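You operate a simulated robot arm through the tools that you are given. There is no shell and no other tool. Be economical: measure what you need, move in short steps, check, and stop when the job is done.

The job below is to be done with a simulated robot arm. You get a single attempt, and the scene is never put back.

TASK
Try the purple-tag handle and set the blue wheel so that it closes at 40 N.
Fine: free the handle to turn the wheel, anticlockwise for more; end latched, by the grip.

The check looks at the end state, three seconds after you hand in, the way a careful person would. Anything else that was tipped, shoved, dropped, spilled or broken makes it a failure.

THE ROBOT
A 6-joint arm with a two-finger parallel gripper, fixed in place. Base frame: the origin is at the foot of the arm, x ahead of it, y to its left, z up. Lengths are in m, angles in rad, forces in N, time in s.
With the tool pointing down near the work surface it reaches from about 0.1 to 0.74 m from the base axis. Its first joint turns from -2.897 to 2.897 rad. Payload 3.91 kg.
The TCP is the grasp point between the finger pads, 0.03 m short of the fingertips. In the tool frame z runs along the fingers and y along their closing line. The gripper opens to 0.11 m. The fingers are 0.02 m wide and 0.01 m thick; the gripper's body (0.048 by 0.112 m) begins 0.055 m behind the TCP.
Orientation is that of the tool frame in the base frame, as [roll, pitch, yaw] about the fixed x, y, z axes, in that order (R = Rz(yaw) Ry(pitch) Rx(roll)). With the fingers straight down and closing along the base's y, the tool's x points along the base's -x, its y along +y and its z along -z.

THE INTERFACE
- The arm moves only by the tool send_rows. Its argument "moves" is a list of rows, each a list of 7 numbers: the shift along the tool's x, y, z in m, then the turn, a rotation vector about the tool's x, y, z in rad, then the gripper command, from -1 (fully open) to 1 (shut), values between in proportion. In form: [[tx, ty, tz, rx, ry, rz, grip], ...]. A call has 1 to 20 rows; each row shifts and turns the commanded pose from where the row before left it, along the tool's axes as they then stand. Rows are played at 5 a second. More than 0.05 m and 0.15 rad between two rows, or a gripper value outside its range, and nothing of the call is played. A pose out of reach is approached as far as the arm can. The call stops where the force on the tool passes 80 N (or 10 N more than at its start, if that is more) or the arm is blocked; 0.2 s more then pass. Each finger travels about 0.045 m/s and halts on what it meets, pressing with about 32 N; the grip force reading is that of the motor and also rises with nothing between the fingers. The clock runs only during rows and for 0.2 s after the last one: add rows that do not move to give the fingers time. It gives the time, the measured TCP pose, the force on the tool (base axes), the opening and the grip force at its end, in the units of the frame above (readings bear some noise), with the torque about the TCP (base axes, N m) and any sound that the robot's microphone picked up.
- Cameras (640 x 400 px; columns grow to the right, rows downward): "scene" is fixed at [0.4032, -0.4919, 1.4638]; the picture's right is [1.00, -0.01, 0.00], its down [-0.00, -0.55, -0.83] and it looks along [0.01, 0.83, -0.55] (base axes); focal length 317 px, centre (320, 200). "wrist" rides on the gripper at [0.077, 0.007, -0.115] in the tool frame; the picture's right is [-0.09, 1.00, 0.00], its down [-0.80, -0.07, -0.59] and it looks along [-0.59, -0.05, 0.80] (tool axes); focal length 270 px, centre (320, 200). There is no depth. A picture from a camera that has moved, and an enlarged one, comes with that camera's place and axes in the base frame and with its lens. The place of the scene camera against the robot may be out by one fixed shift of up to 0.012 m in any direction.
- get_image(camera): a new picture of that camera. The clock stands still meanwhile.
- slide_trunk(by): slides the trunk up (or, below 0, down) by that many m; the arm rides with it, the base frame stays. It gives what a move gives, with no picture.
- inspect(camera, box): a new picture of the part [left, top, right, bottom] of that camera's present view, enlarged. The clock stands still meanwhile.
- sign_off(): hands the job in; it is judged then, once.

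Work in short steps. Places have to be worked out from the pictures, the camera data and where the tool is seen: move nearer, look again, correct. Check each grasp and each placing, and mend what went wrong. You have 120 turns and 64 pictures in all, those below and enlarged ones among them. Open the gripper and draw the arm clear of the work before you hand the job in, unless the task says otherwise; then end with one line.

The tools are called after "Request:" by a JSON object that holds its "op" and its "data". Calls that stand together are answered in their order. send_rows: Moves the arm, as the interface text tells. Its arguments: {"type":"object","properties":{"moves":{"type":"array","items":{"type":"array","items":{"type":"number"}}}},"required":["moves"]} The other tools are called the same way: slide_trunk (by) slides the trunk up or down; get_image (camera) takes a picture; inspect (camera, box) takes an enlarged picture of a part of a camera's view; sign_off () hands the job in.

At the start:

```text
t: 0.0
eef_pos: [0.1999, 0.4528, 1.0572]
ee_rot: [3.141, 0.001, 3.139]
wrist_force: [-0.4, -0.2, 0.7]
wrist_torque: [0.0, 0.03, 0.02]
grip_width: 0.1099
grasp_force: 0.1
trunk travel left (down, up): [-0.525, 0.085]
```

scene: 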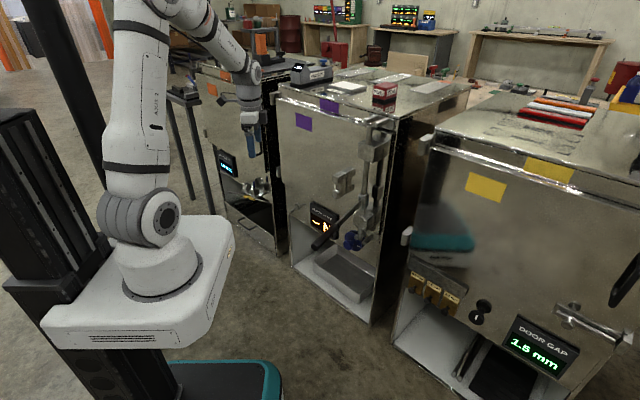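
wrist: 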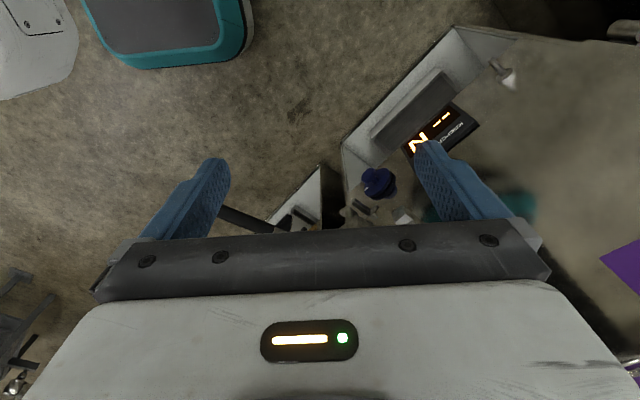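

I'll enlarge the purple-tag cabinet to understand the mechanism.

Request:
{"op": "inspect", "data": {"camera": "scene", "box": [260, 70, 440, 320]}}

Request:
{"op": "inspect", "data": {"camera": "scene", "box": [300, 120, 400, 260]}}

```text
1.60 times, centred on (350, 195) of scene
camera zoom: at [0.4032, -0.4919, 1.4638], right [1.0, -0.01, 0.0], down [0.0, -0.55, -0.83], along [0.01, 0.83, -0.55], focal length 508 px, centre (272, 208)
```

zoom: 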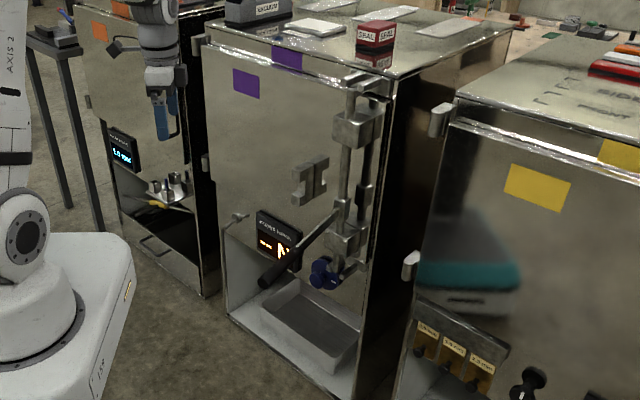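

```text
2.86 times, centred on (350, 190) of scene
camera zoom: at [0.4032, -0.4919, 1.4638], right [1.0, -0.01, 0.0], down [0.0, -0.55, -0.83], along [0.01, 0.83, -0.55], focal length 907 px, centre (234, 229)
```

zoom: 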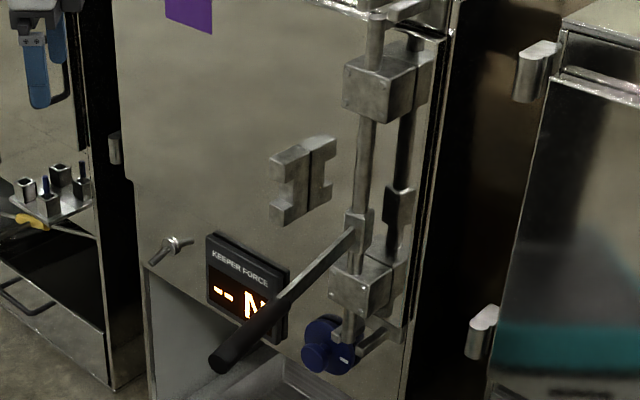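

The handle with a black grip sticks out of the purple door, with a blue wheel below it, and the display shows "-- N". I'll enlarge the wrist view to triangulate both.

Request:
{"op": "inspect", "data": {"camera": "wrist", "box": [200, 20, 540, 235]}}

```text
1.86 times, centred on (370, 128) of wrist
camera zoom: at [0.1227, 0.4595, 1.1723], right [0.09, 1.0, 0.0], down [0.8, -0.07, 0.59], along [0.59, -0.05, -0.8], focal length 503 px, centre (227, 335)
```

zoom: 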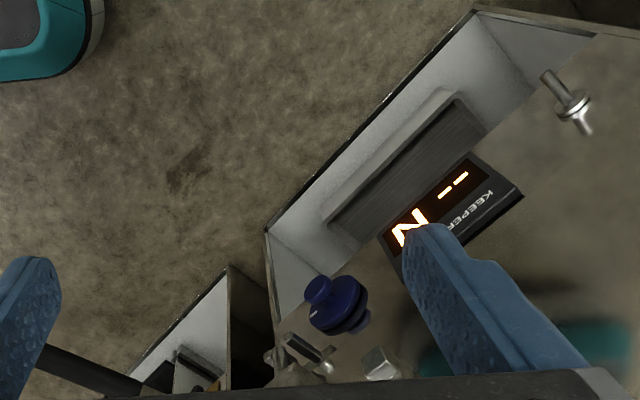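

The finger partly hides the handle. I'll draw the arm back toward the base and turn to face the door squarely.

Request:
{"op": "send_rows", "data": {"moves": [[0.008, -0.04, 0, 0, 0, 0, -1], [0.008, -0.04, 0, 0, 0, 0, -1], [0.008, -0.04, 0, 0, 0, 0, -1], [0.008, -0.04, 0, 0, 0, 0, -1], [0.008, -0.04, 0, 0, 0, 0, -1], [0.008, -0.04, 0, 0, 0, 0, -1], [0, 0, 0, 0, 0, -0.131, -1], [0, 0, 0, 0, 0, -0.131, -1], [0, 0, 0, 0, 0, -0.131, -1], [0, 0, 0, 0, 0, -0.131, -1], [0, 0, 0, 0, 0, -0.131, -1], [0, 0, 0, 0, 0, -0.131, -1]]}}

Request:
{"op": "get_image", "data": {"camera": "wrist"}}

Request:
{"op": "get_image", "data": {"camera": "scene"}}

```text
t: 2.6
eef_pos: [0.1552, 0.2208, 1.0647]
ee_rot: [3.14, 0.001, -2.352]
wrist_force: [0.4, 0.1, 0.5]
wrist_torque: [-0.04, 0.04, 0.03]
grip_width: 0.1102
grasp_force: 0.0
out of reach, approached as far as the arm can: row 6
trunk travel left (down, up): [-0.525, 0.085]
```

```text
58 pictures are left
camera wrist: at [0.0964, 0.1715, 1.1788], right [-0.64, 0.76, 0.0], down [0.61, 0.52, 0.59], along [0.45, 0.38, -0.8], focal length 270 px, centre (320, 200)
```

wrist: 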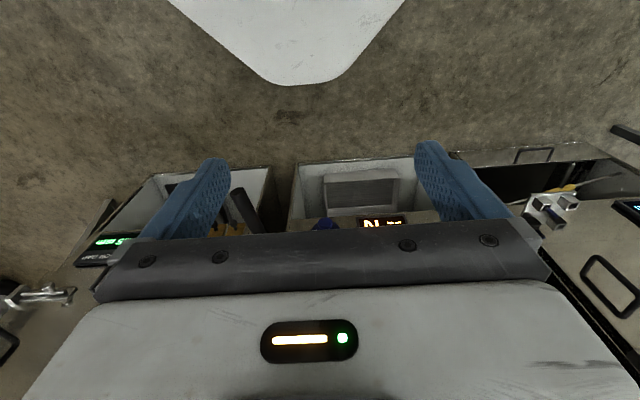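

```text
57 pictures are left
```

scene: 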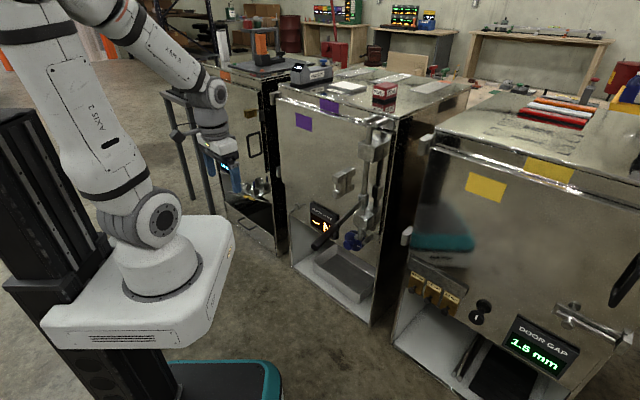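

The camera is too steep. I'll tilt the tool to look at the door more horizontally.

Request:
{"op": "send_rows", "data": {"moves": [[0, 0, 0, 0, -0.15, 0, -1], [0, 0, 0, 0, -0.15, 0, -1], [0, 0, 0, 0, -0.15, 0, -1], [0, 0, 0, 0, -0.15, 0, -1], [0, 0, 0, 0, 0, 0, -1]]}}

Request:
{"op": "get_image", "data": {"camera": "wrist"}}

```text
t: 3.8
eef_pos: [0.1746, 0.2964, 1.1302]
ee_rot: [-3.141, 0.6, -2.354]
wrist_force: [-0.1, 0.3, 0.1]
wrist_torque: [0.02, -0.01, -0.02]
grip_width: 0.11
grasp_force: 0.0
out of reach, approached as far as the arm can: row 1, 2, 3, 4
trunk travel left (down, up): [-0.525, 0.085]
```

```text
56 pictures are left
camera wrist: at [0.0796, 0.2097, 1.1814], right [-0.65, 0.76, 0.05], down [0.28, 0.18, 0.94], along [0.7, 0.63, -0.33], focal length 270 px, centre (320, 200)
```

wrist: 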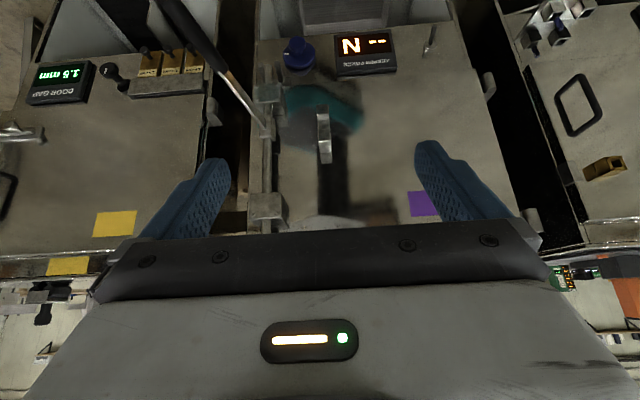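

Good view (upside down). I'll enlarge the wheel/lever/catch area.

Request:
{"op": "inspect", "data": {"camera": "wrist", "box": [140, 0, 460, 200]}}

```text
2.00 times, centred on (300, 100) of wrist
camera zoom: at [0.0796, 0.2097, 1.1814], right [-0.65, 0.76, 0.05], down [0.28, 0.18, 0.94], along [0.7, 0.63, -0.33], focal length 541 px, centre (360, 400)
```

zoom: 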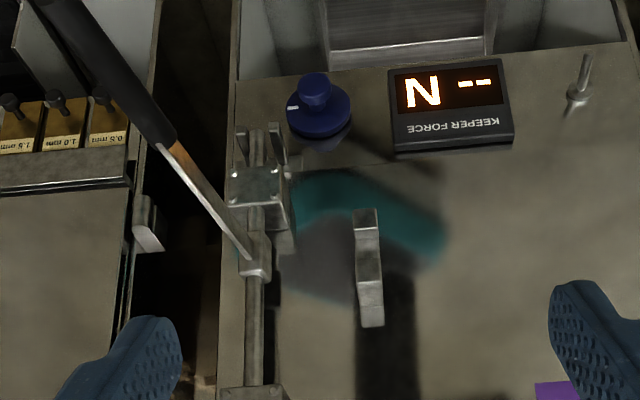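

The wheel has a central knob and a white mark; the catch is at lever height on the door. I'll bring the tool horizontal facing the door with the fingers closing vertically, moving a little outward.

Request:
{"op": "send_rows", "data": {"moves": [[0, 0.02, 0.03, 0, -0.14, 0, -1], [0, 0.0, 0.03, 0, -0.14, 0, -1], [0, 0.0, 0.03, 0, -0.14, 0, -1], [0, 0, 0.03, 0, -0.14, 0, -1], [0, 0, 0.03, 0, -0.14, 0, -1], [0, 0, 0.03, 0, -0.14, 0, -1], [0, 0, 0.03, 0, -0.13, 0, -1], [0, 0, 0, 0, 0, 0, -1]]}}

```text
t: 5.6
eef_pos: [0.2844, 0.4932, 1.0697]
ee_rot: [-1.874, 1.559, -1.093]
wrist_force: [1.0, 0.7, -0.1]
wrist_torque: [0.03, 0.0, 0.0]
grip_width: 0.1097
grasp_force: 0.0
out of reach, approached as far as the arm can: row 1, 2, 3, 6, 7
trunk travel left (down, up): [-0.525, 0.085]
```

Request:
{"op": "send_rows", "data": {"moves": [[0, 0, 0, 0, 0, 0.15, -1], [0, 0, 0, 0, 0, 0.15, -1], [0, 0, 0, 0, 0, 0.15, -1], [0, 0, 0, 0, 0, 0.15, -1], [0, 0, 0, 0, 0, 0.15, -1], [0, 0, 0, 0, 0, 0.15, -1], [0, 0, 0, 0, 0, 0.15, -1], [0, 0, 0, 0, 0, 0.15, -1], [0, 0, 0, 0, 0, 0.15, -1], [0, 0, 0, 0, 0, 0.15, -1], [0, 0, 0, 0, 0, 0.07, -1], [0, 0, 0, 0, 0, 0, -1]]}}

Request:
{"op": "get_image", "data": {"camera": "scene"}}

Request:
{"op": "get_image", "data": {"camera": "wrist"}}

```text
t: 8.2
eef_pos: [0.1696, 0.7004, 1.5221]
ee_rot: [1.578, 0.005, 2.356]
wrist_force: [0.8, -0.4, 0.7]
wrist_torque: [0.02, -0.03, 0.01]
grip_width: 0.1102
grasp_force: 0.1
out of reach, approached as far as the arm can: row 1, 2, 3, 4, 5, 6, 7, 8, 9, 10, 11
trunk travel left (down, up): [-0.525, 0.085]
```

```text
54 pictures are left
```

scene: 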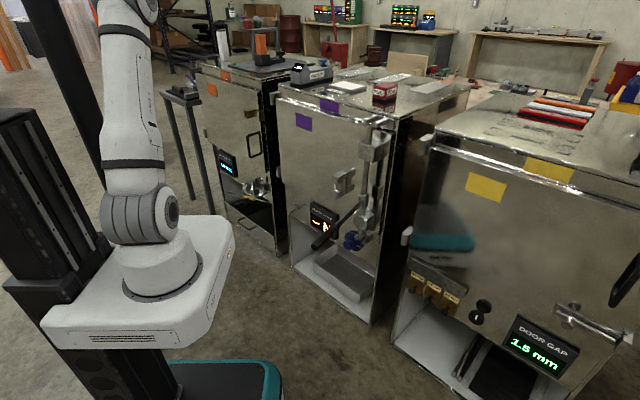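

```text
53 pictures are left
camera wrist: at [0.0352, 0.6739, 1.5295], right [0.06, -0.05, 1.0], down [0.15, -0.99, -0.06], along [0.99, 0.15, -0.06], focal length 270 px, centre (320, 200)
```

wrist: 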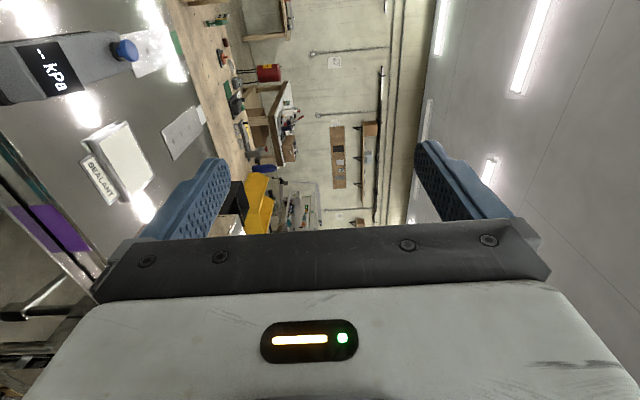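

The rolled pose wasn't reachable there and the arm strayed. I'll undo the roll to return to the earlier, nearly reachable pose.

Request:
{"op": "send_rows", "data": {"moves": [[0, 0, 0, 0, 0, -0.15, -1], [0, 0, 0.02, 0, 0, -0.15, -1], [0, 0, 0.02, 0, 0, -0.15, -1], [0, 0, 0.02, 0, 0, -0.15, -1], [0, 0, 0.02, 0, 0, -0.15, -1], [0, 0, 0, 0, 0, -0.15, -1], [0, 0, 0, 0, 0, -0.15, -1], [0, 0, 0, 0, 0, -0.15, -1], [0, 0, 0, 0, 0, -0.15, -1], [0, 0, 0, 0, 0, -0.15, -1], [0, 0, 0, 0, 0, -0.07, -1], [0, 0, 0, 0, 0, 0, -1]]}}

Request:
{"op": "get_image", "data": {"camera": "scene"}}

```text
t: 10.8
eef_pos: [0.2272, 0.7571, 1.5218]
ee_rot: [-2.38, 1.568, -1.594]
wrist_force: [0.0, 0.1, -0.4]
wrist_torque: [0.02, 0.02, 0.04]
grip_width: 0.1102
grasp_force: 0.0
trunk travel left (down, up): [-0.525, 0.085]
```

```text
52 pictures are left
```

scene: 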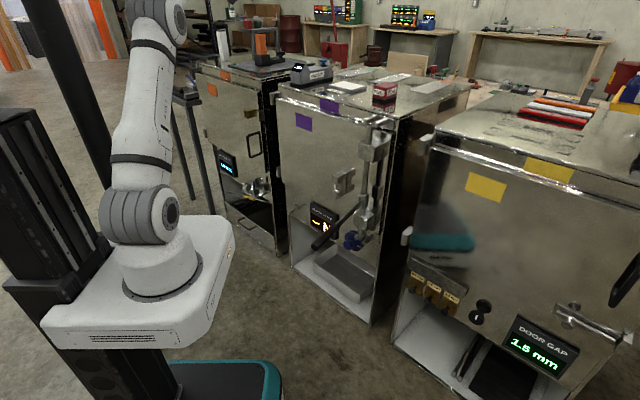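

The commanded pose re-syncs with the reached pose, good. I'll lower the trunk so the shoulder gets closer to the handle/wheel heights.

Request:
{"op": "slide_trunk", "data": {"by": -0.35}}

Request:
{"op": "get_image", "data": {"camera": "scene"}}

Request:
{"op": "get_image", "data": {"camera": "wrist"}}

```text
t: 14.2
eef_pos: [0.2274, 0.7575, 1.1719]
ee_rot: [-3.092, 1.568, -2.307]
wrist_force: [-1.1, -0.3, 0.8]
wrist_torque: [0.01, 0.0, 0.0]
grip_width: 0.11
grasp_force: 0.1
trunk travel left (down, up): [-0.175, 0.435]
```

```text
51 pictures are left
```

scene: 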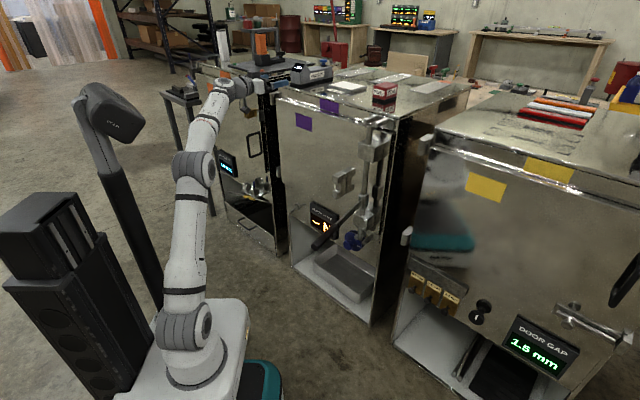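

```text
50 pictures are left
camera wrist: at [0.1414, 0.6808, 1.0952], right [-0.71, 0.7, 0.09], down [-0.37, -0.47, 0.8], along [0.61, 0.53, 0.59], focal length 270 px, centre (320, 200)
```

wrist: 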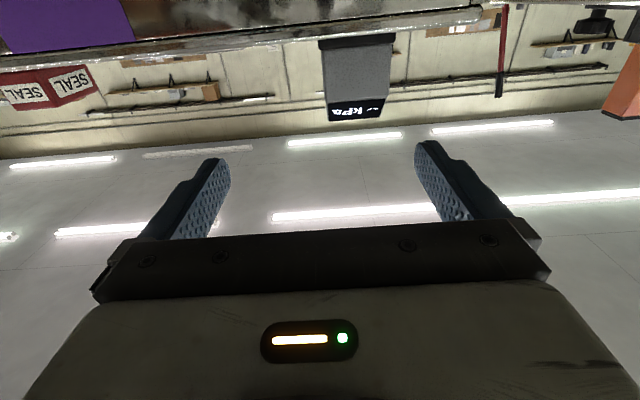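

The arm is now well posed. Here in free space I roll the tool so the fingers close vertically, then turn its heading left to approach the open lever from its right side.

Request:
{"op": "send_rows", "data": {"moves": [[0, 0, 0, 0, 0, 0.15, -1], [0, 0, 0, 0, 0, 0.15, -1], [0, 0, 0, 0, 0, 0.15, -1], [0, 0, 0, 0, 0, 0.15, -1], [0, 0, 0, 0, 0, 0.15, -1], [0, 0, 0, 0, 0, 0.15, -1], [0, 0, 0, 0, 0, 0.15, -1], [0, 0, 0, 0, 0, 0.15, -1], [0, 0, 0, 0, 0, 0.15, -1], [0, 0, 0, 0, 0, 0.15, -1], [0, 0, 0, 0, 0, 0.07, -1], [0, 0, 0, 0, 0.137, 0, -1], [0, 0, 0, 0, 0.137, 0, -1], [0, 0, 0, 0, 0.137, 0, -1], [0, 0, 0, 0, 0.137, 0, -1], [0, 0, 0, 0, 0.137, 0, -1], [0, 0, 0, 0, 0.137, 0, -1], [0, 0, 0, 0, 0.137, 0, -1]]}}

```text
t: 18.0
eef_pos: [0.2296, 0.7577, 1.161]
ee_rot: [1.627, -0.012, 3.117]
wrist_force: [-0.4, 0.9, 0.7]
wrist_torque: [0.0, 0.01, 0.0]
grip_width: 0.11
grasp_force: 0.0
out of reach, approached as far as the arm can: row 16, 17
trunk travel left (down, up): [-0.175, 0.435]
```

Request:
{"op": "send_rows", "data": {"moves": [[-0.0165, 0, -0.042, 0, 0, 0, -1], [-0.0165, 0, -0.042, 0, 0, 0, -1], [-0.0165, 0, -0.042, 0, 0, 0, -1], [-0.0165, 0, -0.042, 0, 0, 0, -1], [-0.0165, 0, -0.042, 0, 0, 0, -1], [-0.0165, 0, -0.042, 0, 0, 0, -1], [-0.0165, 0, -0.042, 0, 0, 0, -1], [-0.0165, 0, -0.042, 0, 0, 0, -1], [-0.0165, 0, -0.042, 0, 0, 0, -1], [-0.0165, 0, -0.042, 0, 0, 0, -1], [-0.0165, 0, -0.042, 0, 0, 0, -1], [-0.0165, 0, -0.042, 0, 0, 0, -1], [-0.0165, 0, -0.042, 0, 0, 0, -1]]}}

Request:
{"op": "get_image", "data": {"camera": "scene"}}

Request:
{"op": "get_image", "data": {"camera": "wrist"}}

```text
t: 20.8
eef_pos: [0.4301, 0.2065, 1.1879]
ee_rot: [1.627, -0.012, 3.12]
wrist_force: [0.9, 0.3, 0.0]
wrist_torque: [-0.02, -0.01, 0.01]
grip_width: 0.1102
grasp_force: 0.1
trunk travel left (down, up): [-0.175, 0.435]
```

```text
49 pictures are left
```

scene: 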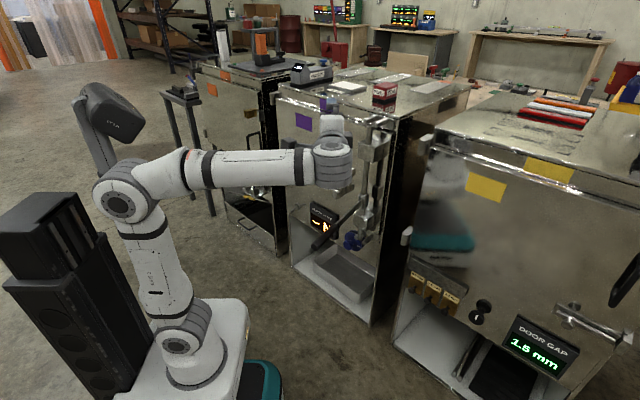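

```text
48 pictures are left
camera wrist: at [0.3511, 0.0942, 1.2027], right [0.1, 0.05, 0.99], down [0.79, -0.62, -0.05], along [0.61, 0.79, -0.1], focal length 270 px, centre (320, 200)
```

wrist: 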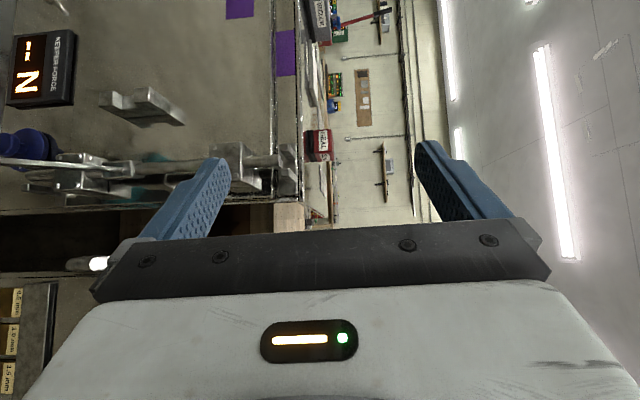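

Reachable. I correct the small tilt, back off, and descend to z≈0.88 to look at the grip closely.

Request:
{"op": "send_rows", "data": {"moves": [[0, 0, -0.03, -0.056, 0, 0, -1], [0, 0, -0.03, 0, 0, 0, -1], [0, -0.04, 0, 0, 0, 0, -1], [0, -0.045, 0, 0, 0, 0, -1], [0, -0.045, 0, 0, 0, 0, -1], [0, -0.045, 0, 0, 0, 0, -1], [0, -0.045, 0, 0, 0, 0, -1], [0, -0.045, 0, 0, 0, 0, -1], [0, -0.035, 0, 0, 0, 0, -1], [0, 0, 0, 0, 0, 0, -1]]}}

Request:
{"op": "get_image", "data": {"camera": "wrist"}}

Request:
{"op": "get_image", "data": {"camera": "scene"}}

```text
t: 23.0
eef_pos: [0.4269, 0.1476, 0.8898]
ee_rot: [1.569, -0.01, 3.117]
wrist_force: [0.3, 0.1, 0.4]
wrist_torque: [-0.03, 0.01, 0.02]
grip_width: 0.1101
grasp_force: 0.0
trunk travel left (down, up): [-0.175, 0.435]
```

```text
47 pictures are left
camera wrist: at [0.3471, 0.0354, 0.8976], right [0.1, 0.0, 1.0], down [0.79, -0.61, -0.08], along [0.61, 0.79, -0.06], focal length 270 px, centre (320, 200)
```

wrist: 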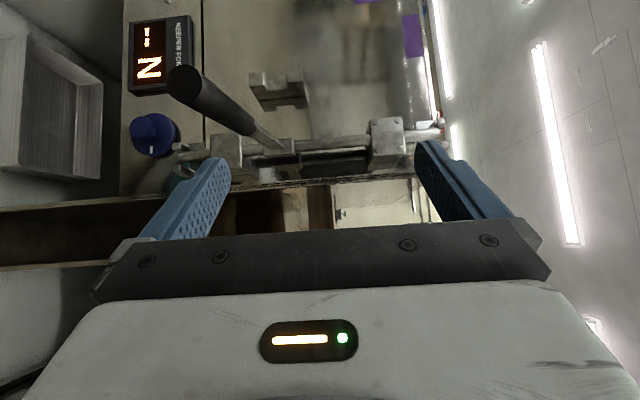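

```text
46 pictures are left
```

scene: 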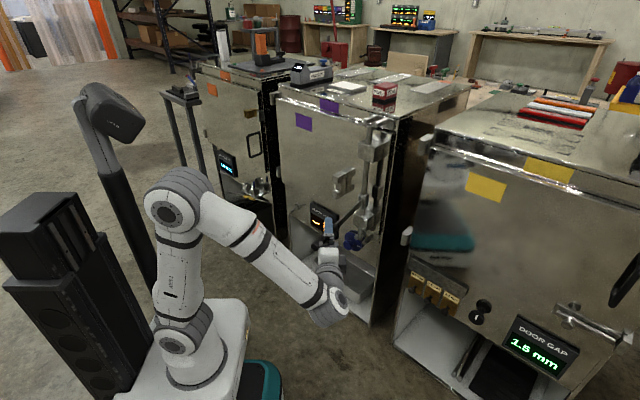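

Triangulation gives: hub ≈(0.573,0.496,0.81), grip collar ≈(0.473,0.341,0.80), tip ≈(0.386,0.207,0.81). I turn the heading a bit further left, descend to the grip height, and check before sliding the fingers over it.

Request:
{"op": "send_rows", "data": {"moves": [[-0.012, 0, 0, 0, 0.122, 0, -1], [-0.012, 0, 0, 0, 0.122, 0, -1], [-0.012, 0, 0, 0, 0.122, 0, -1], [0, -0.04, 0, 0, 0, 0, -1], [0, -0.045, 0, 0, 0, 0, -1], [0, 0, 0, 0, 0, 0, -1]]}}

Request:
{"op": "get_image", "data": {"camera": "wrist"}}

Request:
{"op": "inspect", "data": {"camera": "scene", "box": [270, 170, 410, 300]}}

```text
t: 24.4
eef_pos: [0.462, 0.1507, 0.8057]
ee_rot: [1.567, -0.01, -2.8]
wrist_force: [-0.1, 0.3, -0.7]
wrist_torque: [0.03, -0.03, -0.02]
grip_width: 0.11
grasp_force: 0.0
trunk travel left (down, up): [-0.175, 0.435]
```

```text
45 pictures are left
camera wrist: at [0.4273, 0.0159, 0.8118], right [0.09, 0.03, 1.0], down [0.95, -0.29, -0.08], along [0.29, 0.96, -0.06], focal length 270 px, centre (320, 200)
```

wrist: 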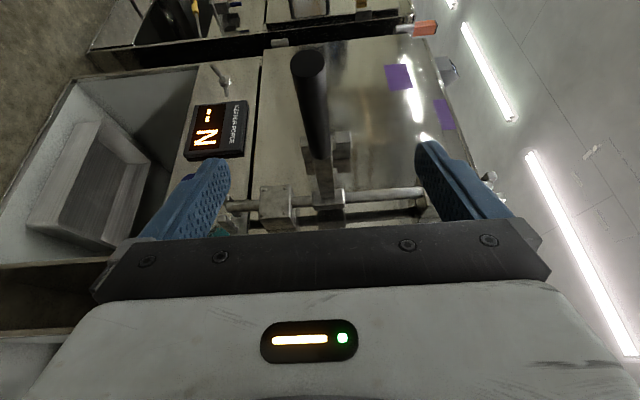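

```text
3.08 times, centred on (340, 235) of scene
camera zoom: at [0.4032, -0.4919, 1.4638], right [1.0, -0.01, 0.0], down [0.0, -0.55, -0.83], along [0.01, 0.83, -0.55], focal length 977 px, centre (258, 92)
```

zoom: 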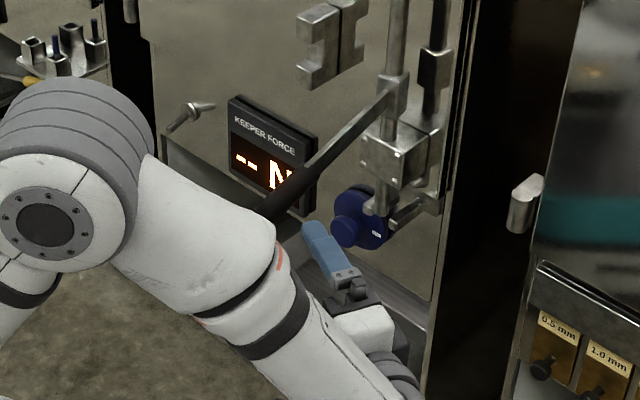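

The grip lies level with the tool, tip ≈(0.389,0.233,0.80). I advance 0.137 m so the fingers straddle the grip ~6 cm from its end, then close.

Request:
{"op": "send_rows", "data": {"moves": [[-0.002, -0.001, 0.034, 0, 0, 0, -1], [-0.002, -0.001, 0.034, 0, 0, 0, -1], [-0.002, -0.001, 0.034, 0, 0, 0, -1], [-0.001, -0.001, 0.034, 0, 0, 0, -1], [0, 0, 0, 0, 0, 0, -1]]}}

Request:
{"op": "get_image", "data": {"camera": "wrist"}}

```text
t: 25.6
eef_pos: [0.4236, 0.2807, 0.802]
ee_rot: [1.566, -0.01, -2.8]
wrist_force: [0.9, 0.0, -0.2]
wrist_torque: [0.05, 0.0, -0.05]
grip_width: 0.11
grasp_force: 0.1
trunk travel left (down, up): [-0.175, 0.435]
```

```text
43 pictures are left
camera wrist: at [0.3886, 0.1472, 0.8097], right [0.09, 0.03, 1.0], down [0.95, -0.29, -0.08], along [0.29, 0.96, -0.06], focal length 270 px, centre (320, 200)
```

wrist: 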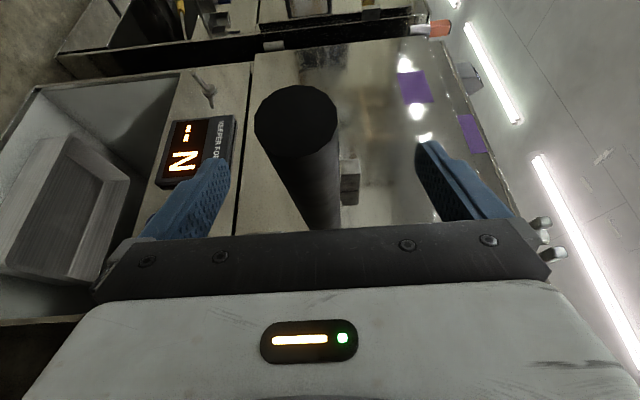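

The bar is between the fingers. Closing now.

Request:
{"op": "send_rows", "data": {"moves": [[0, -0.003, 0, 0, 0, 0, 0], [0, 0, 0, 0, 0, 0, 0.3], [0, 0, 0, 0, 0, 0, 0.6], [0, 0, 0, 0, 0, 0, 1], [0, 0, 0, 0, 0, 0, 1], [0, 0, 0, 0, 0, 0, 1], [0, 0, 0, 0, 0, 0, 1], [0, 0, 0, 0, 0, 0, 1]]}}

```text
t: 27.4
eef_pos: [0.4225, 0.2806, 0.8001]
ee_rot: [1.569, -0.011, -2.8]
wrist_force: [1.0, 0.8, 6.4]
wrist_torque: [0.41, -0.29, -0.19]
grip_width: 0.0258
grasp_force: 44.7
trunk travel left (down, up): [-0.175, 0.435]
```

Gripped (0.026 m). I swing it clockwise about the hub in 5° steps, with the tool heading following partly; first 20°.

Request:
{"op": "send_rows", "data": {"moves": [[0.01246, 0, 0.01926, 0, -0.056, 0, 1], [0.01185, 0, 0.01964, 0, -0.056, 0, 1], [0.01123, 0, 0.02001, 0, -0.056, 0, 1], [0.01059, 0, 0.02035, 0, -0.056, 0, 1]]}}

```text
t: 28.4
eef_pos: [0.3586, 0.3454, 0.7996]
ee_rot: [1.57, -0.012, -3.024]
wrist_force: [2.0, -2.4, 5.1]
wrist_torque: [0.4, -0.43, -0.8]
grip_width: 0.0258
grasp_force: 44.8
trunk travel left (down, up): [-0.175, 0.435]
```

Request:
{"op": "send_rows", "data": {"moves": [[0.00995, 0, 0.02067, 0, -0.056, 0, 1], [0.00929, 0, 0.02097, 0, -0.056, 0, 1], [0.00863, 0, 0.02125, 0, -0.056, 0, 1], [0.00796, 0, 0.02152, 0, -0.056, 0, 1], [0.00728, 0, 0.02175, 0, -0.056, 0, 1], [0.00659, 0, 0.02197, 0, -0.056, 0, 1], [0.0059, 0, 0.02217, 0, -0.056, 0, 1], [0.0052, 0, 0.02234, 0, -0.056, 0, 1]]}}

Request:
{"op": "get_image", "data": {"camera": "wrist"}}

Request:
{"op": "get_image", "data": {"camera": "scene"}}

```text
t: 30.2
eef_pos: [0.3117, 0.5145, 0.8003]
ee_rot: [1.586, -0.003, 2.847]
wrist_force: [-76.3, 5.4, -14.9]
wrist_torque: [0.09, 0.07, -0.03]
grip_width: 0.0257
grasp_force: 44.5
out of reach, approached as far as the arm can: row 8
trunk travel left (down, up): [-0.175, 0.435]
```

```text
42 pictures are left
camera wrist: at [0.2056, 0.4282, 0.8082], right [0.09, -0.01, 1.0], down [0.59, -0.8, -0.06], along [0.8, 0.6, -0.06], focal length 270 px, centre (320, 200)
```

wrist: 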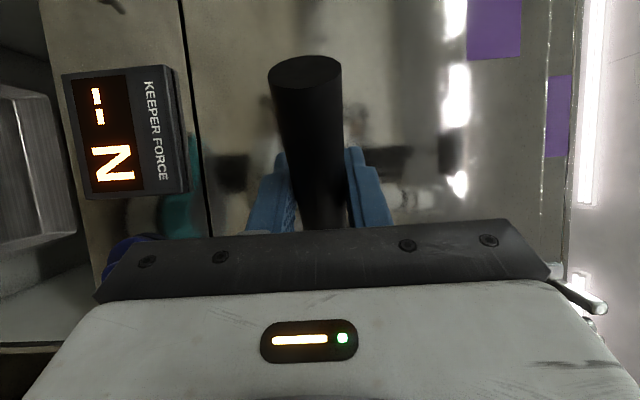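

```text
41 pictures are left
```

scene: 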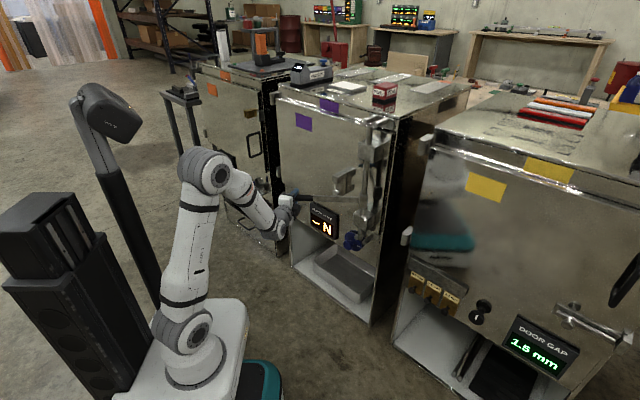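

A force of −76 N in x has built up (along the bar). I ease the tool outward by a few mm to relieve it.

Request:
{"op": "send_rows", "data": {"moves": [[0.003, 0, 0, 0, 0, 0, 1], [0, 0, 0, 0, 0, 0, 1]]}}

```text
t: 30.8
eef_pos: [0.3133, 0.5152, 0.8002]
ee_rot: [1.586, -0.001, 2.845]
wrist_force: [-77.3, 5.1, -22.8]
wrist_torque: [0.03, 0.08, -0.2]
grip_width: 0.0256
grasp_force: 44.9
out of reach, approached as far as the arm can: row 1
trunk travel left (down, up): [-0.175, 0.435]
```

The arm is at an awkward wrist configuration. I release the bar (it stays where it is) to relieve the force, then look.

Request:
{"op": "send_rows", "data": {"moves": [[0, 0, 0, 0, 0, 0, 0.6], [0, 0, 0, 0, 0, 0, 0.2], [0, 0, 0, 0, 0, 0, -0.2], [0, 0, 0, 0, 0, 0, -0.2], [0, 0, 0, 0, 0, 0, -0.2]]}}

Request:
{"op": "inspect", "data": {"camera": "scene", "box": [140, 130, 400, 300]}}

```text
t: 32.0
eef_pos: [0.3269, 0.5122, 0.8024]
ee_rot: [1.576, -0.011, 2.825]
wrist_force: [-0.3, 0.2, 0.0]
wrist_torque: [-0.02, 0.0, 0.03]
grip_width: 0.066
grasp_force: 0.1
trunk travel left (down, up): [-0.175, 0.435]
```

```text
2.35 times, centred on (270, 215) of scene
camera zoom: at [0.4032, -0.4919, 1.4638], right [1.0, -0.01, 0.0], down [0.0, -0.55, -0.83], along [0.01, 0.83, -0.55], focal length 747 px, centre (438, 165)
```

zoom: 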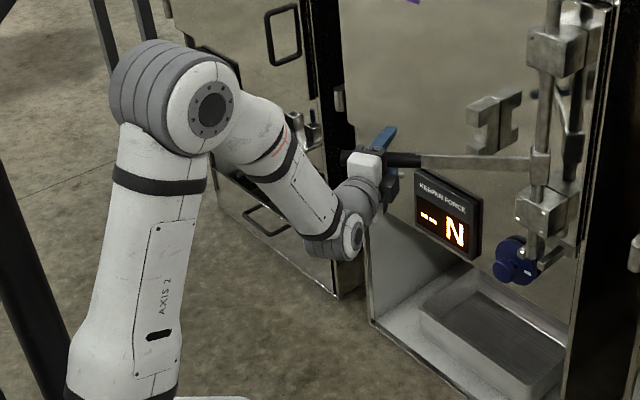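

The arm's fold near the base was the limit; moving outward gets easier from here. I regrip at this relaxed pose and continue the swing.

Request:
{"op": "send_rows", "data": {"moves": [[0, 0, 0, 0, 0, 0, 1], [0, 0, 0, 0, 0, 0, 1], [0, 0, 0, 0, 0, 0, 1], [0, 0, 0, 0, 0, 0, 1], [0.00447, 0, 0.02103, 0, -0.056, 0, 1], [0.00381, 0, 0.02116, 0, -0.056, 0, 1], [0.00314, 0, 0.02127, 0, -0.056, 0, 1], [0.00247, 0, 0.02136, 0, -0.056, 0, 1], [0, 0, 0, 0, 0, 0, 1]]}}

```text
t: 33.2
eef_pos: [0.3382, 0.521, 0.7997]
ee_rot: [1.596, -0.001, 2.819]
wrist_force: [-29.1, 3.5, -3.7]
wrist_torque: [0.2, -0.42, 0.03]
grip_width: 0.0254
grasp_force: 44.8
out of reach, approached as far as the arm can: row 5, 6
trunk travel left (down, up): [-0.175, 0.435]
stopped in row 6: the force on the tool passed its limit at 144 N (the readings are from after the stop); the commanded pose is now the measured one
```

Still limited by the wrist when reducing heading. I release again, and test translating without rotating.

Request:
{"op": "send_rows", "data": {"moves": [[0, 0, 0, 0, 0, 0, 0.4], [0, 0, 0, 0, 0, 0, -0.3], [0, 0, 0, 0, 0, 0, -1], [0, 0, 0, 0, 0, 0, -1], [0, 0, 0, 0, 0, 0, -1]]}}

Request:
{"op": "send_rows", "data": {"moves": [[0.004, 0, 0.015, 0, 0, 0, -1], [0, 0, 0, 0, 0, 0, -1]]}}

```text
t: 34.5
eef_pos: [0.3444, 0.519, 0.8001]
ee_rot: [1.597, -0.008, 2.811]
wrist_force: [-0.9, 0.3, 0.8]
wrist_torque: [0.0, -0.03, 0.01]
grip_width: 0.1102
grasp_force: 0.0
trunk travel left (down, up): [-0.175, 0.435]
```

```text
t: 35.0
eef_pos: [0.344, 0.5354, 0.7992]
ee_rot: [1.595, -0.007, 2.814]
wrist_force: [-0.3, -0.1, 0.1]
wrist_torque: [-0.01, -0.03, 0.02]
grip_width: 0.1103
grasp_force: 0.0
trunk travel left (down, up): [-0.175, 0.435]
```

Pure translation works. I'll step back onto the bar, regrip, and carry on along the arc with constant heading.

Request:
{"op": "send_rows", "data": {"moves": [[0, 0, -0.02, 0, 0, 0, -1], [0, 0, 0, 0, 0, 0, 0.3], [0, 0, 0, 0, 0, 0, 1], [0, 0, 0, 0, 0, 0, 1], [0, 0, 0, 0, 0, 0, 1], [0, 0, 0, 0, 0, 0, 1], [0, 0, 0, 0, 0, 0, 1], [0.0049, 0, 0.0237, 0, 0, 0, 1], [0.002, 0, 0.0199, 0, 0, 0, 1], [0.0005, 0, 0.0201, 0, 0, 0, 1]]}}

```text
t: 37.2
eef_pos: [0.3548, 0.5768, 0.8002]
ee_rot: [1.6, -0.004, 2.827]
wrist_force: [-30.3, 9.4, -5.7]
wrist_torque: [0.24, -0.06, -0.37]
grip_width: 0.0259
grasp_force: 45.5
out of reach, approached as far as the arm can: row 9, 10
trunk travel left (down, up): [-0.175, 0.435]
```

Request:
{"op": "send_rows", "data": {"moves": [[0, 0, 0, 0, 0.06, 0, 1], [-0.001, 0, 0.0198, 0, 0.04, 0, 1]]}}

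```text
t: 37.9
eef_pos: [0.3652, 0.5936, 0.7983]
ee_rot: [1.593, -0.01, 2.91]
wrist_force: [-20.4, 5.1, -3.8]
wrist_torque: [-0.03, -0.45, -1.0]
grip_width: 0.0256
grasp_force: 44.6
trunk travel left (down, up): [-0.175, 0.435]
```

Request:
{"op": "send_rows", "data": {"moves": [[-0.003, 0, 0.0192, 0, 0.03, 0, 1], [-0.0045, 0, 0.0186, 0, 0.03, 0, 1]]}}

Request:
{"op": "get_image", "data": {"camera": "wrist"}}

Request:
{"op": "inspect", "data": {"camera": "scene", "box": [200, 120, 400, 270]}}

```text
t: 38.5
eef_pos: [0.3843, 0.6254, 0.8]
ee_rot: [1.59, -0.011, 2.966]
wrist_force: [12.4, -10.9, 3.2]
wrist_torque: [0.22, -0.31, -1.1]
grip_width: 0.0254
grasp_force: 44.5
trunk travel left (down, up): [-0.175, 0.435]
```

```text
39 pictures are left
camera wrist: at [0.2887, 0.5272, 0.8098], right [0.1, 0.0, 0.99], down [0.68, -0.73, -0.07], along [0.72, 0.69, -0.08], focal length 270 px, centre (320, 200)
```

wrist: 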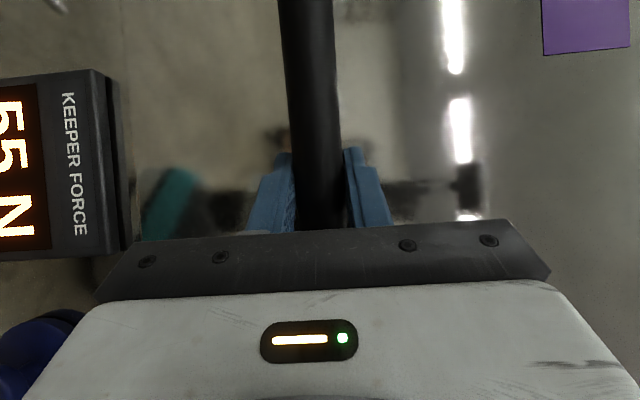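

```text
2.67 times, centred on (300, 195) of scene
camera zoom: at [0.4032, -0.4919, 1.4638], right [1.0, -0.01, 0.0], down [0.0, -0.55, -0.83], along [0.01, 0.83, -0.55], focal length 846 px, centre (373, 213)
```

zoom: 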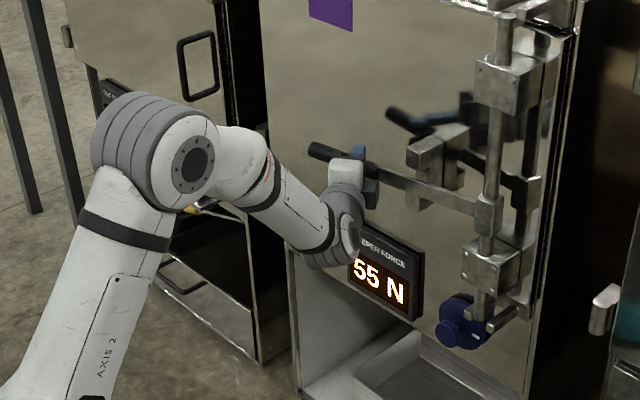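

The display now reads 55 N although the bar seems just short of the catch. I continue slowly a few more degrees.

Request:
{"op": "send_rows", "data": {"moves": [[-0.0045, 0, 0.009, 0, 0.02, 0, 1], [-0.0045, 0, 0.009, 0, 0.02, 0, 1]]}}

Request:
{"op": "inspect", "data": {"camera": "scene", "box": [270, 130, 390, 250]}}

```text
t: 39.0
eef_pos: [0.3969, 0.6436, 0.8001]
ee_rot: [1.59, -0.014, 3.007]
wrist_force: [21.6, -24.4, 8.1]
wrist_torque: [0.09, -0.19, -1.49]
grip_width: 0.0259
grasp_force: 44.8
trunk travel left (down, up): [-0.175, 0.435]
```

```text
3.33 times, centred on (330, 190) of scene
camera zoom: at [0.4032, -0.4919, 1.4638], right [1.0, -0.01, 0.0], down [0.0, -0.55, -0.83], along [0.01, 0.83, -0.55], focal length 1058 px, centre (287, 233)
```

zoom: 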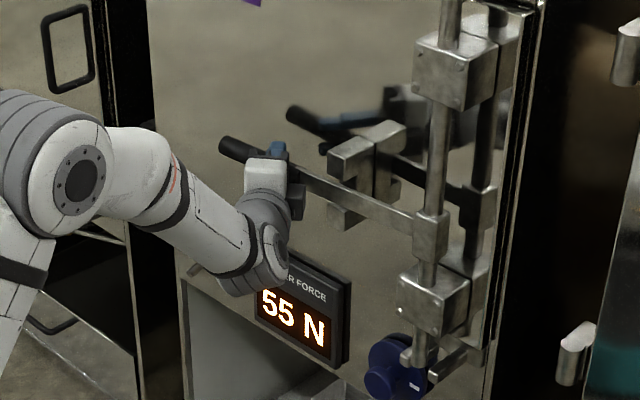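

Request:
{"op": "send_rows", "data": {"moves": [[-0.007, 0, 0.007, 0, 0.0, 0, 1], [-0.007, 0, 0.007, 0, 0.0, 0, 1]]}}

Request:
{"op": "inspect", "data": {"camera": "scene", "box": [270, 130, 390, 250]}}

```text
t: 39.6
eef_pos: [0.4072, 0.6546, 0.7998]
ee_rot: [1.589, -0.012, 3.013]
wrist_force: [-0.2, -30.8, 12.3]
wrist_torque: [0.54, 0.4, -0.32]
grip_width: 0.0255
grasp_force: 45.3
trunk travel left (down, up): [-0.175, 0.435]
```

```text
3.33 times, centred on (330, 190) of scene
camera zoom: at [0.4032, -0.4919, 1.4638], right [1.0, -0.01, 0.0], down [0.0, -0.55, -0.83], along [0.01, 0.83, -0.55], focal length 1058 px, centre (287, 233)
```

zoom: 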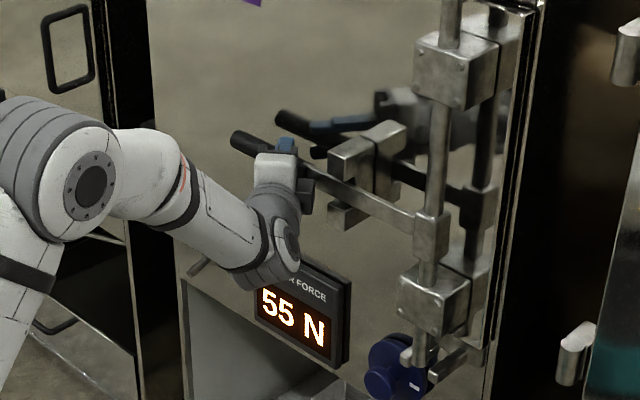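

Request:
{"op": "send_rows", "data": {"moves": [[-0.005, 0, 0.006, 0, 0.0, 0, 1], [-0.005, 0, 0.006, 0, 0.0, 0, 1], [0, 0, 0, 0, 0, 0, 1]]}}

Request:
{"op": "inspect", "data": {"camera": "scene", "box": [270, 130, 390, 250]}}

```text
t: 40.1
eef_pos: [0.4077, 0.6568, 0.7999]
ee_rot: [1.592, -0.009, 3.021]
wrist_force: [-23.1, -57.5, 12.2]
wrist_torque: [0.62, 0.28, 0.62]
grip_width: 0.026
grasp_force: 45.0
trunk travel left (down, up): [-0.175, 0.435]
stopped in row 2: the force on the tool passed its limit at 86 N (the readings are from after the stop); the commanded pose is now the measured one
```

```text
3.33 times, centred on (330, 190) of scene
camera zoom: at [0.4032, -0.4919, 1.4638], right [1.0, -0.01, 0.0], down [0.0, -0.55, -0.83], along [0.01, 0.83, -0.55], focal length 1058 px, centre (287, 233)
```

zoom: 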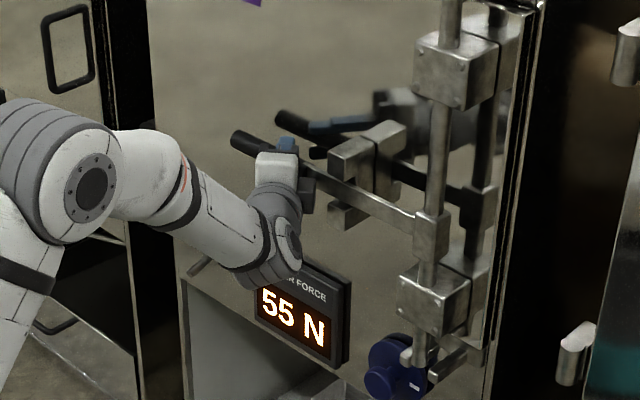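

The handle is fully home in the catch: 55 N. It needs to be 40 N, so clockwise for less. I now pull it open again, staying gripped, with safe headings.

Request:
{"op": "send_rows", "data": {"moves": [[0.01141, 0, -0.01655, 0, 0.0236, 0, 1], [0.01034, 0, -0.01724, 0, 0.0236, 0, 1], [0.00922, 0, -0.01786, 0, 0.0236, 0, 1]]}}

```text
t: 40.9
eef_pos: [0.3719, 0.6132, 0.7998]
ee_rot: [1.593, -0.01, 3.093]
wrist_force: [-7.0, 12.5, 27.4]
wrist_torque: [0.21, 0.29, 1.28]
grip_width: 0.0259
grasp_force: 45.1
trunk travel left (down, up): [-0.175, 0.435]
```

Request:
{"op": "send_rows", "data": {"moves": [[0.00806, 0.0005, -0.01841, 0, 0.0236, 0, 1], [0.00687, 0.0005, -0.01889, 0, 0.0236, 0, 1], [0.00566, 0.0005, -0.01929, 0, 0.0236, 0, 1], [0.00442, 0.0005, -0.01961, 0, 0.0236, 0, 1], [0, 0, 0, 0, 0, 0, 1]]}}

Request:
{"op": "get_image", "data": {"camera": "wrist"}}

```text
t: 42.1
eef_pos: [0.3442, 0.537, 0.8]
ee_rot: [1.602, -0.015, -3.098]
wrist_force: [-21.0, 2.6, 5.3]
wrist_torque: [-0.05, -0.91, 0.01]
grip_width: 0.0259
grasp_force: 45.3
trunk travel left (down, up): [-0.175, 0.435]
```

```text
34 pictures are left
camera wrist: at [0.2735, 0.4195, 0.8111], right [0.1, 0.03, 0.99], down [0.83, -0.56, -0.06], along [0.56, 0.83, -0.09], focal length 270 px, centre (320, 200)
```

wrist: 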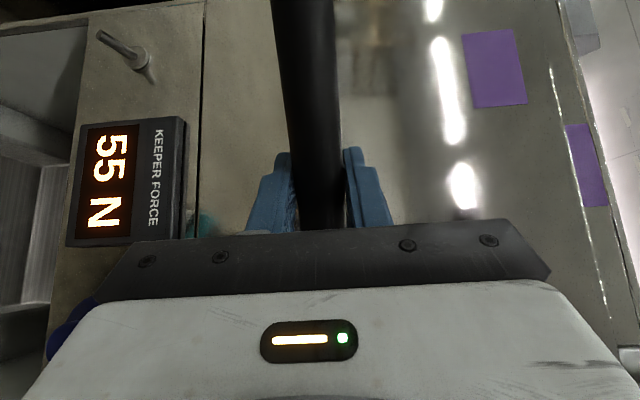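

The display keeps the last closing value (55 N); the bar is now swung ~35° free. I release it, retract, and check that it stays.

Request:
{"op": "send_rows", "data": {"moves": [[0, 0, 0, 0, 0, 0, 0.4], [0, 0, 0, 0, 0, 0, -0.3], [0, 0, 0, 0, 0, 0, -1], [0, 0, 0, 0, 0, 0, -1], [0, 0, 0, 0, 0, 0, -1], [0, 0, -0.04, 0, 0, 0, -1], [0, 0, -0.04, 0, 0, 0, -1], [0, 0, 0, 0, 0, 0, -1]]}}

Request:
{"op": "get_image", "data": {"camera": "wrist"}}

```text
t: 43.9
eef_pos: [0.3507, 0.4569, 0.8033]
ee_rot: [1.599, -0.017, -3.099]
wrist_force: [0.4, -0.5, 0.5]
wrist_torque: [-0.03, 0.02, -0.02]
grip_width: 0.1101
grasp_force: 0.0
trunk travel left (down, up): [-0.175, 0.435]
```

```text
33 pictures are left
camera wrist: at [0.2793, 0.3403, 0.8134], right [0.1, 0.03, 0.99], down [0.82, -0.56, -0.07], along [0.56, 0.83, -0.08], focal length 270 px, centre (320, 200)
```

wrist: 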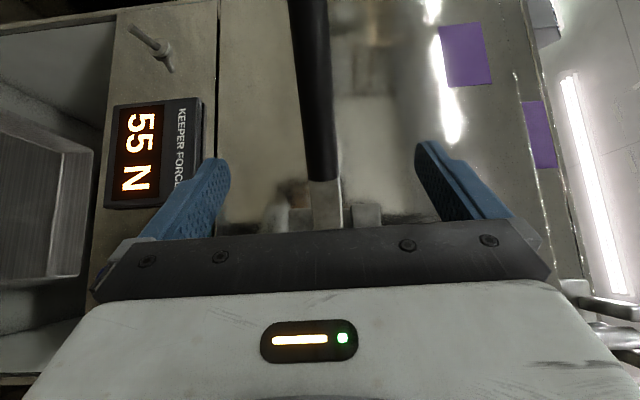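

The bar stays put. I lower the trunk, so the arm comes to wheel height.

Request:
{"op": "slide_trunk", "data": {"by": -0.17}}

Request:
{"op": "get_image", "data": {"camera": "scene"}}

Request:
{"op": "get_image", "data": {"camera": "wrist"}}

```text
t: 45.8
eef_pos: [0.3524, 0.4586, 0.6324]
ee_rot: [1.596, -0.017, -3.1]
wrist_force: [-0.1, -0.2, 0.2]
wrist_torque: [0.0, 0.01, -0.04]
grip_width: 0.1101
grasp_force: 0.1
trunk travel left (down, up): [-0.005, 0.605]
```

```text
32 pictures are left
```

scene: 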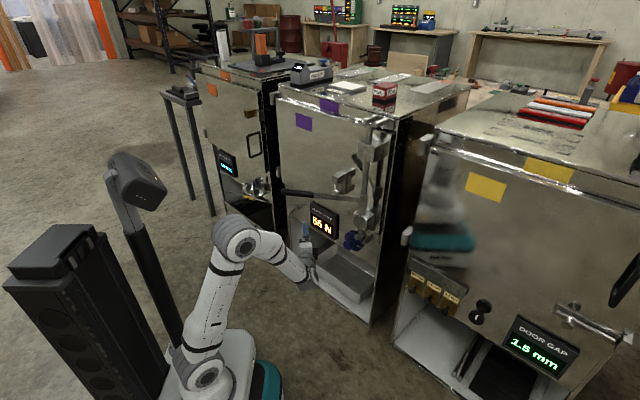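

```text
31 pictures are left
camera wrist: at [0.2795, 0.3405, 0.6433], right [0.1, 0.03, 0.99], down [0.82, -0.56, -0.07], along [0.56, 0.83, -0.08], focal length 270 px, centre (320, 200)
```

wrist: 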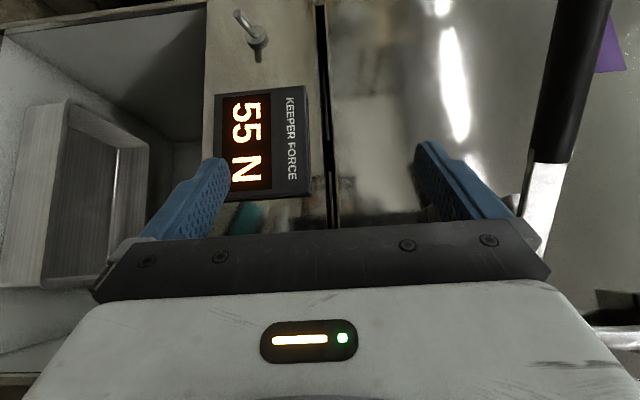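

Next I roll the tool back (camera below) and turn the heading toward the door normal (45°), in free space.

Request:
{"op": "send_rows", "data": {"moves": [[0, 0, -0.01, 0, 0, -0.15, -1], [0, 0, -0.01, 0, 0, -0.15, -1], [0, 0, 0, 0, 0, -0.15, -1], [0, 0, 0, 0, 0, -0.15, -1], [0, 0, 0, 0, 0, -0.15, -1], [0, 0, 0, 0, 0, -0.15, -1], [0, 0, 0, 0, 0, -0.15, -1], [0, 0, 0, 0, 0, -0.15, -1], [0, 0, 0, 0, 0, -0.15, -1], [0, 0, 0, 0, 0, -0.15, -1], [0, 0, 0, 0, 0, -0.07, -1], [0, 0, 0, 0.137, 0, 0, -1], [0, 0, 0, 0.137, 0, 0, -1], [0, 0, 0, 0.137, 0, 0, -1], [0, 0, 0, 0.137, 0, 0, -1], [0, 0, 0, 0.137, 0, 0, -1], [0, 0, 0, 0.137, 0, 0, -1]]}}

Request:
{"op": "get_image", "data": {"camera": "wrist"}}

```text
t: 49.4
eef_pos: [0.352, 0.4388, 0.6331]
ee_rot: [2.787, 1.534, -2.359]
wrist_force: [-0.7, 0.0, -0.3]
wrist_torque: [0.01, 0.0, -0.04]
grip_width: 0.1097
grasp_force: 0.1
out of reach, approached as far as the arm can: row 15, 16, 17
trunk travel left (down, up): [-0.005, 0.605]
```

```text
30 pictures are left
camera wrist: at [0.2962, 0.3351, 0.5602], right [-0.9, 0.42, 0.1], down [-0.17, -0.55, 0.82], along [0.4, 0.72, 0.56], focal length 270 px, centre (320, 200)
```

wrist: 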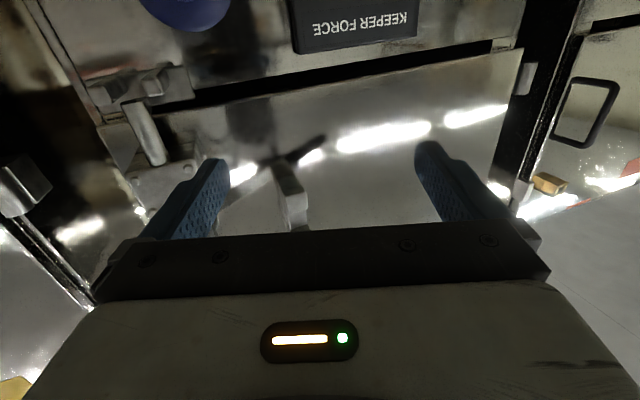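

In this wrist branch the heading can't go below about the arm's plane. I'll back away, raise the trunk to free space above, and switch wrist branch there, as happened earlier.

Request:
{"op": "send_rows", "data": {"moves": [[0, 0, -0.03, -0.1, 0, 0, -1], [0, 0, -0.03, -0.1, 0, 0, -1], [0, 0, 0, 0, 0, 0, -1]]}}

Request:
{"op": "slide_trunk", "data": {"by": 0.45}}

```text
t: 50.2
eef_pos: [0.3287, 0.3825, 0.6337]
ee_rot: [2.588, 1.532, -2.36]
wrist_force: [-0.7, 0.2, 0.1]
wrist_torque: [-0.01, 0.01, -0.01]
grip_width: 0.11
grasp_force: 0.1
trunk travel left (down, up): [-0.005, 0.605]
```

```text
refused: 0.45 is not a number from -0.4 to 0.4
```

Request:
{"op": "slide_trunk", "data": {"by": 0.4}}

Request:
{"op": "get_image", "data": {"camera": "scene"}}

```text
t: 54.0
eef_pos: [0.3307, 0.382, 1.0336]
ee_rot: [2.59, 1.534, -2.356]
wrist_force: [0.0, 0.5, 0.4]
wrist_torque: [0.01, -0.01, 0.0]
grip_width: 0.1099
grasp_force: 0.1
trunk travel left (down, up): [-0.405, 0.205]
```

```text
29 pictures are left
```

scene: 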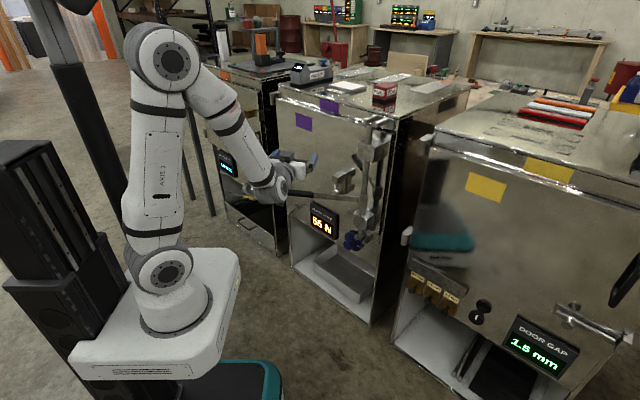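

Request:
{"op": "send_rows", "data": {"moves": [[0, 0, 0, 0.14, 0, 0, -1], [0, 0, 0, 0.14, 0, 0, -1], [0, 0, 0, 0.14, 0, 0, -1], [0, 0, 0, 0.14, 0, 0, -1]]}}

```text
t: 55.0
eef_pos: [0.439, 0.2985, 1.0606]
ee_rot: [-3.089, 1.531, -2.283]
wrist_force: [-0.5, 0.2, -0.3]
wrist_torque: [0.01, 0.0, 0.01]
grip_width: 0.11
grasp_force: 0.0
out of reach, approached as far as the arm can: row 1, 2, 3, 4
trunk travel left (down, up): [-0.405, 0.205]
```

The pattern (dead zone ±14° around the arm's plane) suggests the forearm-roll joint is at its wrap limit; flipping needs the tool to go pointing down, exactly in the arm's plane, then pitch up in-plane. First I pitch it down here.

Request:
{"op": "send_rows", "data": {"moves": [[0, 0, 0, 0, 0.15, 0, -1], [0, 0, 0, 0, 0.15, 0, -1], [0, 0, 0, 0, 0.15, 0, -1], [0, 0, 0, 0, 0.15, 0, -1], [0, 0, 0, 0, 0.15, 0, -1], [0, 0, 0, 0, 0.15, 0, -1], [0, 0, 0, 0, 0.15, 0, -1], [0, 0, 0, 0, 0.15, 0, -1], [0, 0, 0, 0, 0.15, 0, -1], [0, 0, 0, 0, 0.15, 0, -1], [0, 0, 0, 0, 0, 0, -1]]}}

```text
t: 57.4
eef_pos: [0.4333, 0.3049, 1.0602]
ee_rot: [3.12, 0.129, -2.338]
wrist_force: [0.7, -0.9, 0.0]
wrist_torque: [-0.01, 0.04, 0.0]
grip_width: 0.1099
grasp_force: 0.0
out of reach, approached as far as the arm can: row 5
trunk travel left (down, up): [-0.405, 0.205]
```

Request:
{"op": "send_rows", "data": {"moves": [[-0.007, 0.033, 0, 0, 0.129, 0, -1], [-0.007, 0.033, 0, 0, 0, 0, -1], [-0.006, 0.033, 0, 0, 0, 0, -1], [0, 0, 0, 0, 0, 0, -1]]}}

```text
t: 58.4
eef_pos: [0.3752, 0.3874, 1.0653]
ee_rot: [3.12, 0.002, -2.337]
wrist_force: [-0.1, 0.4, -0.2]
wrist_torque: [0.0, -0.01, 0.02]
grip_width: 0.1102
grasp_force: 0.0
trunk travel left (down, up): [-0.405, 0.205]
```

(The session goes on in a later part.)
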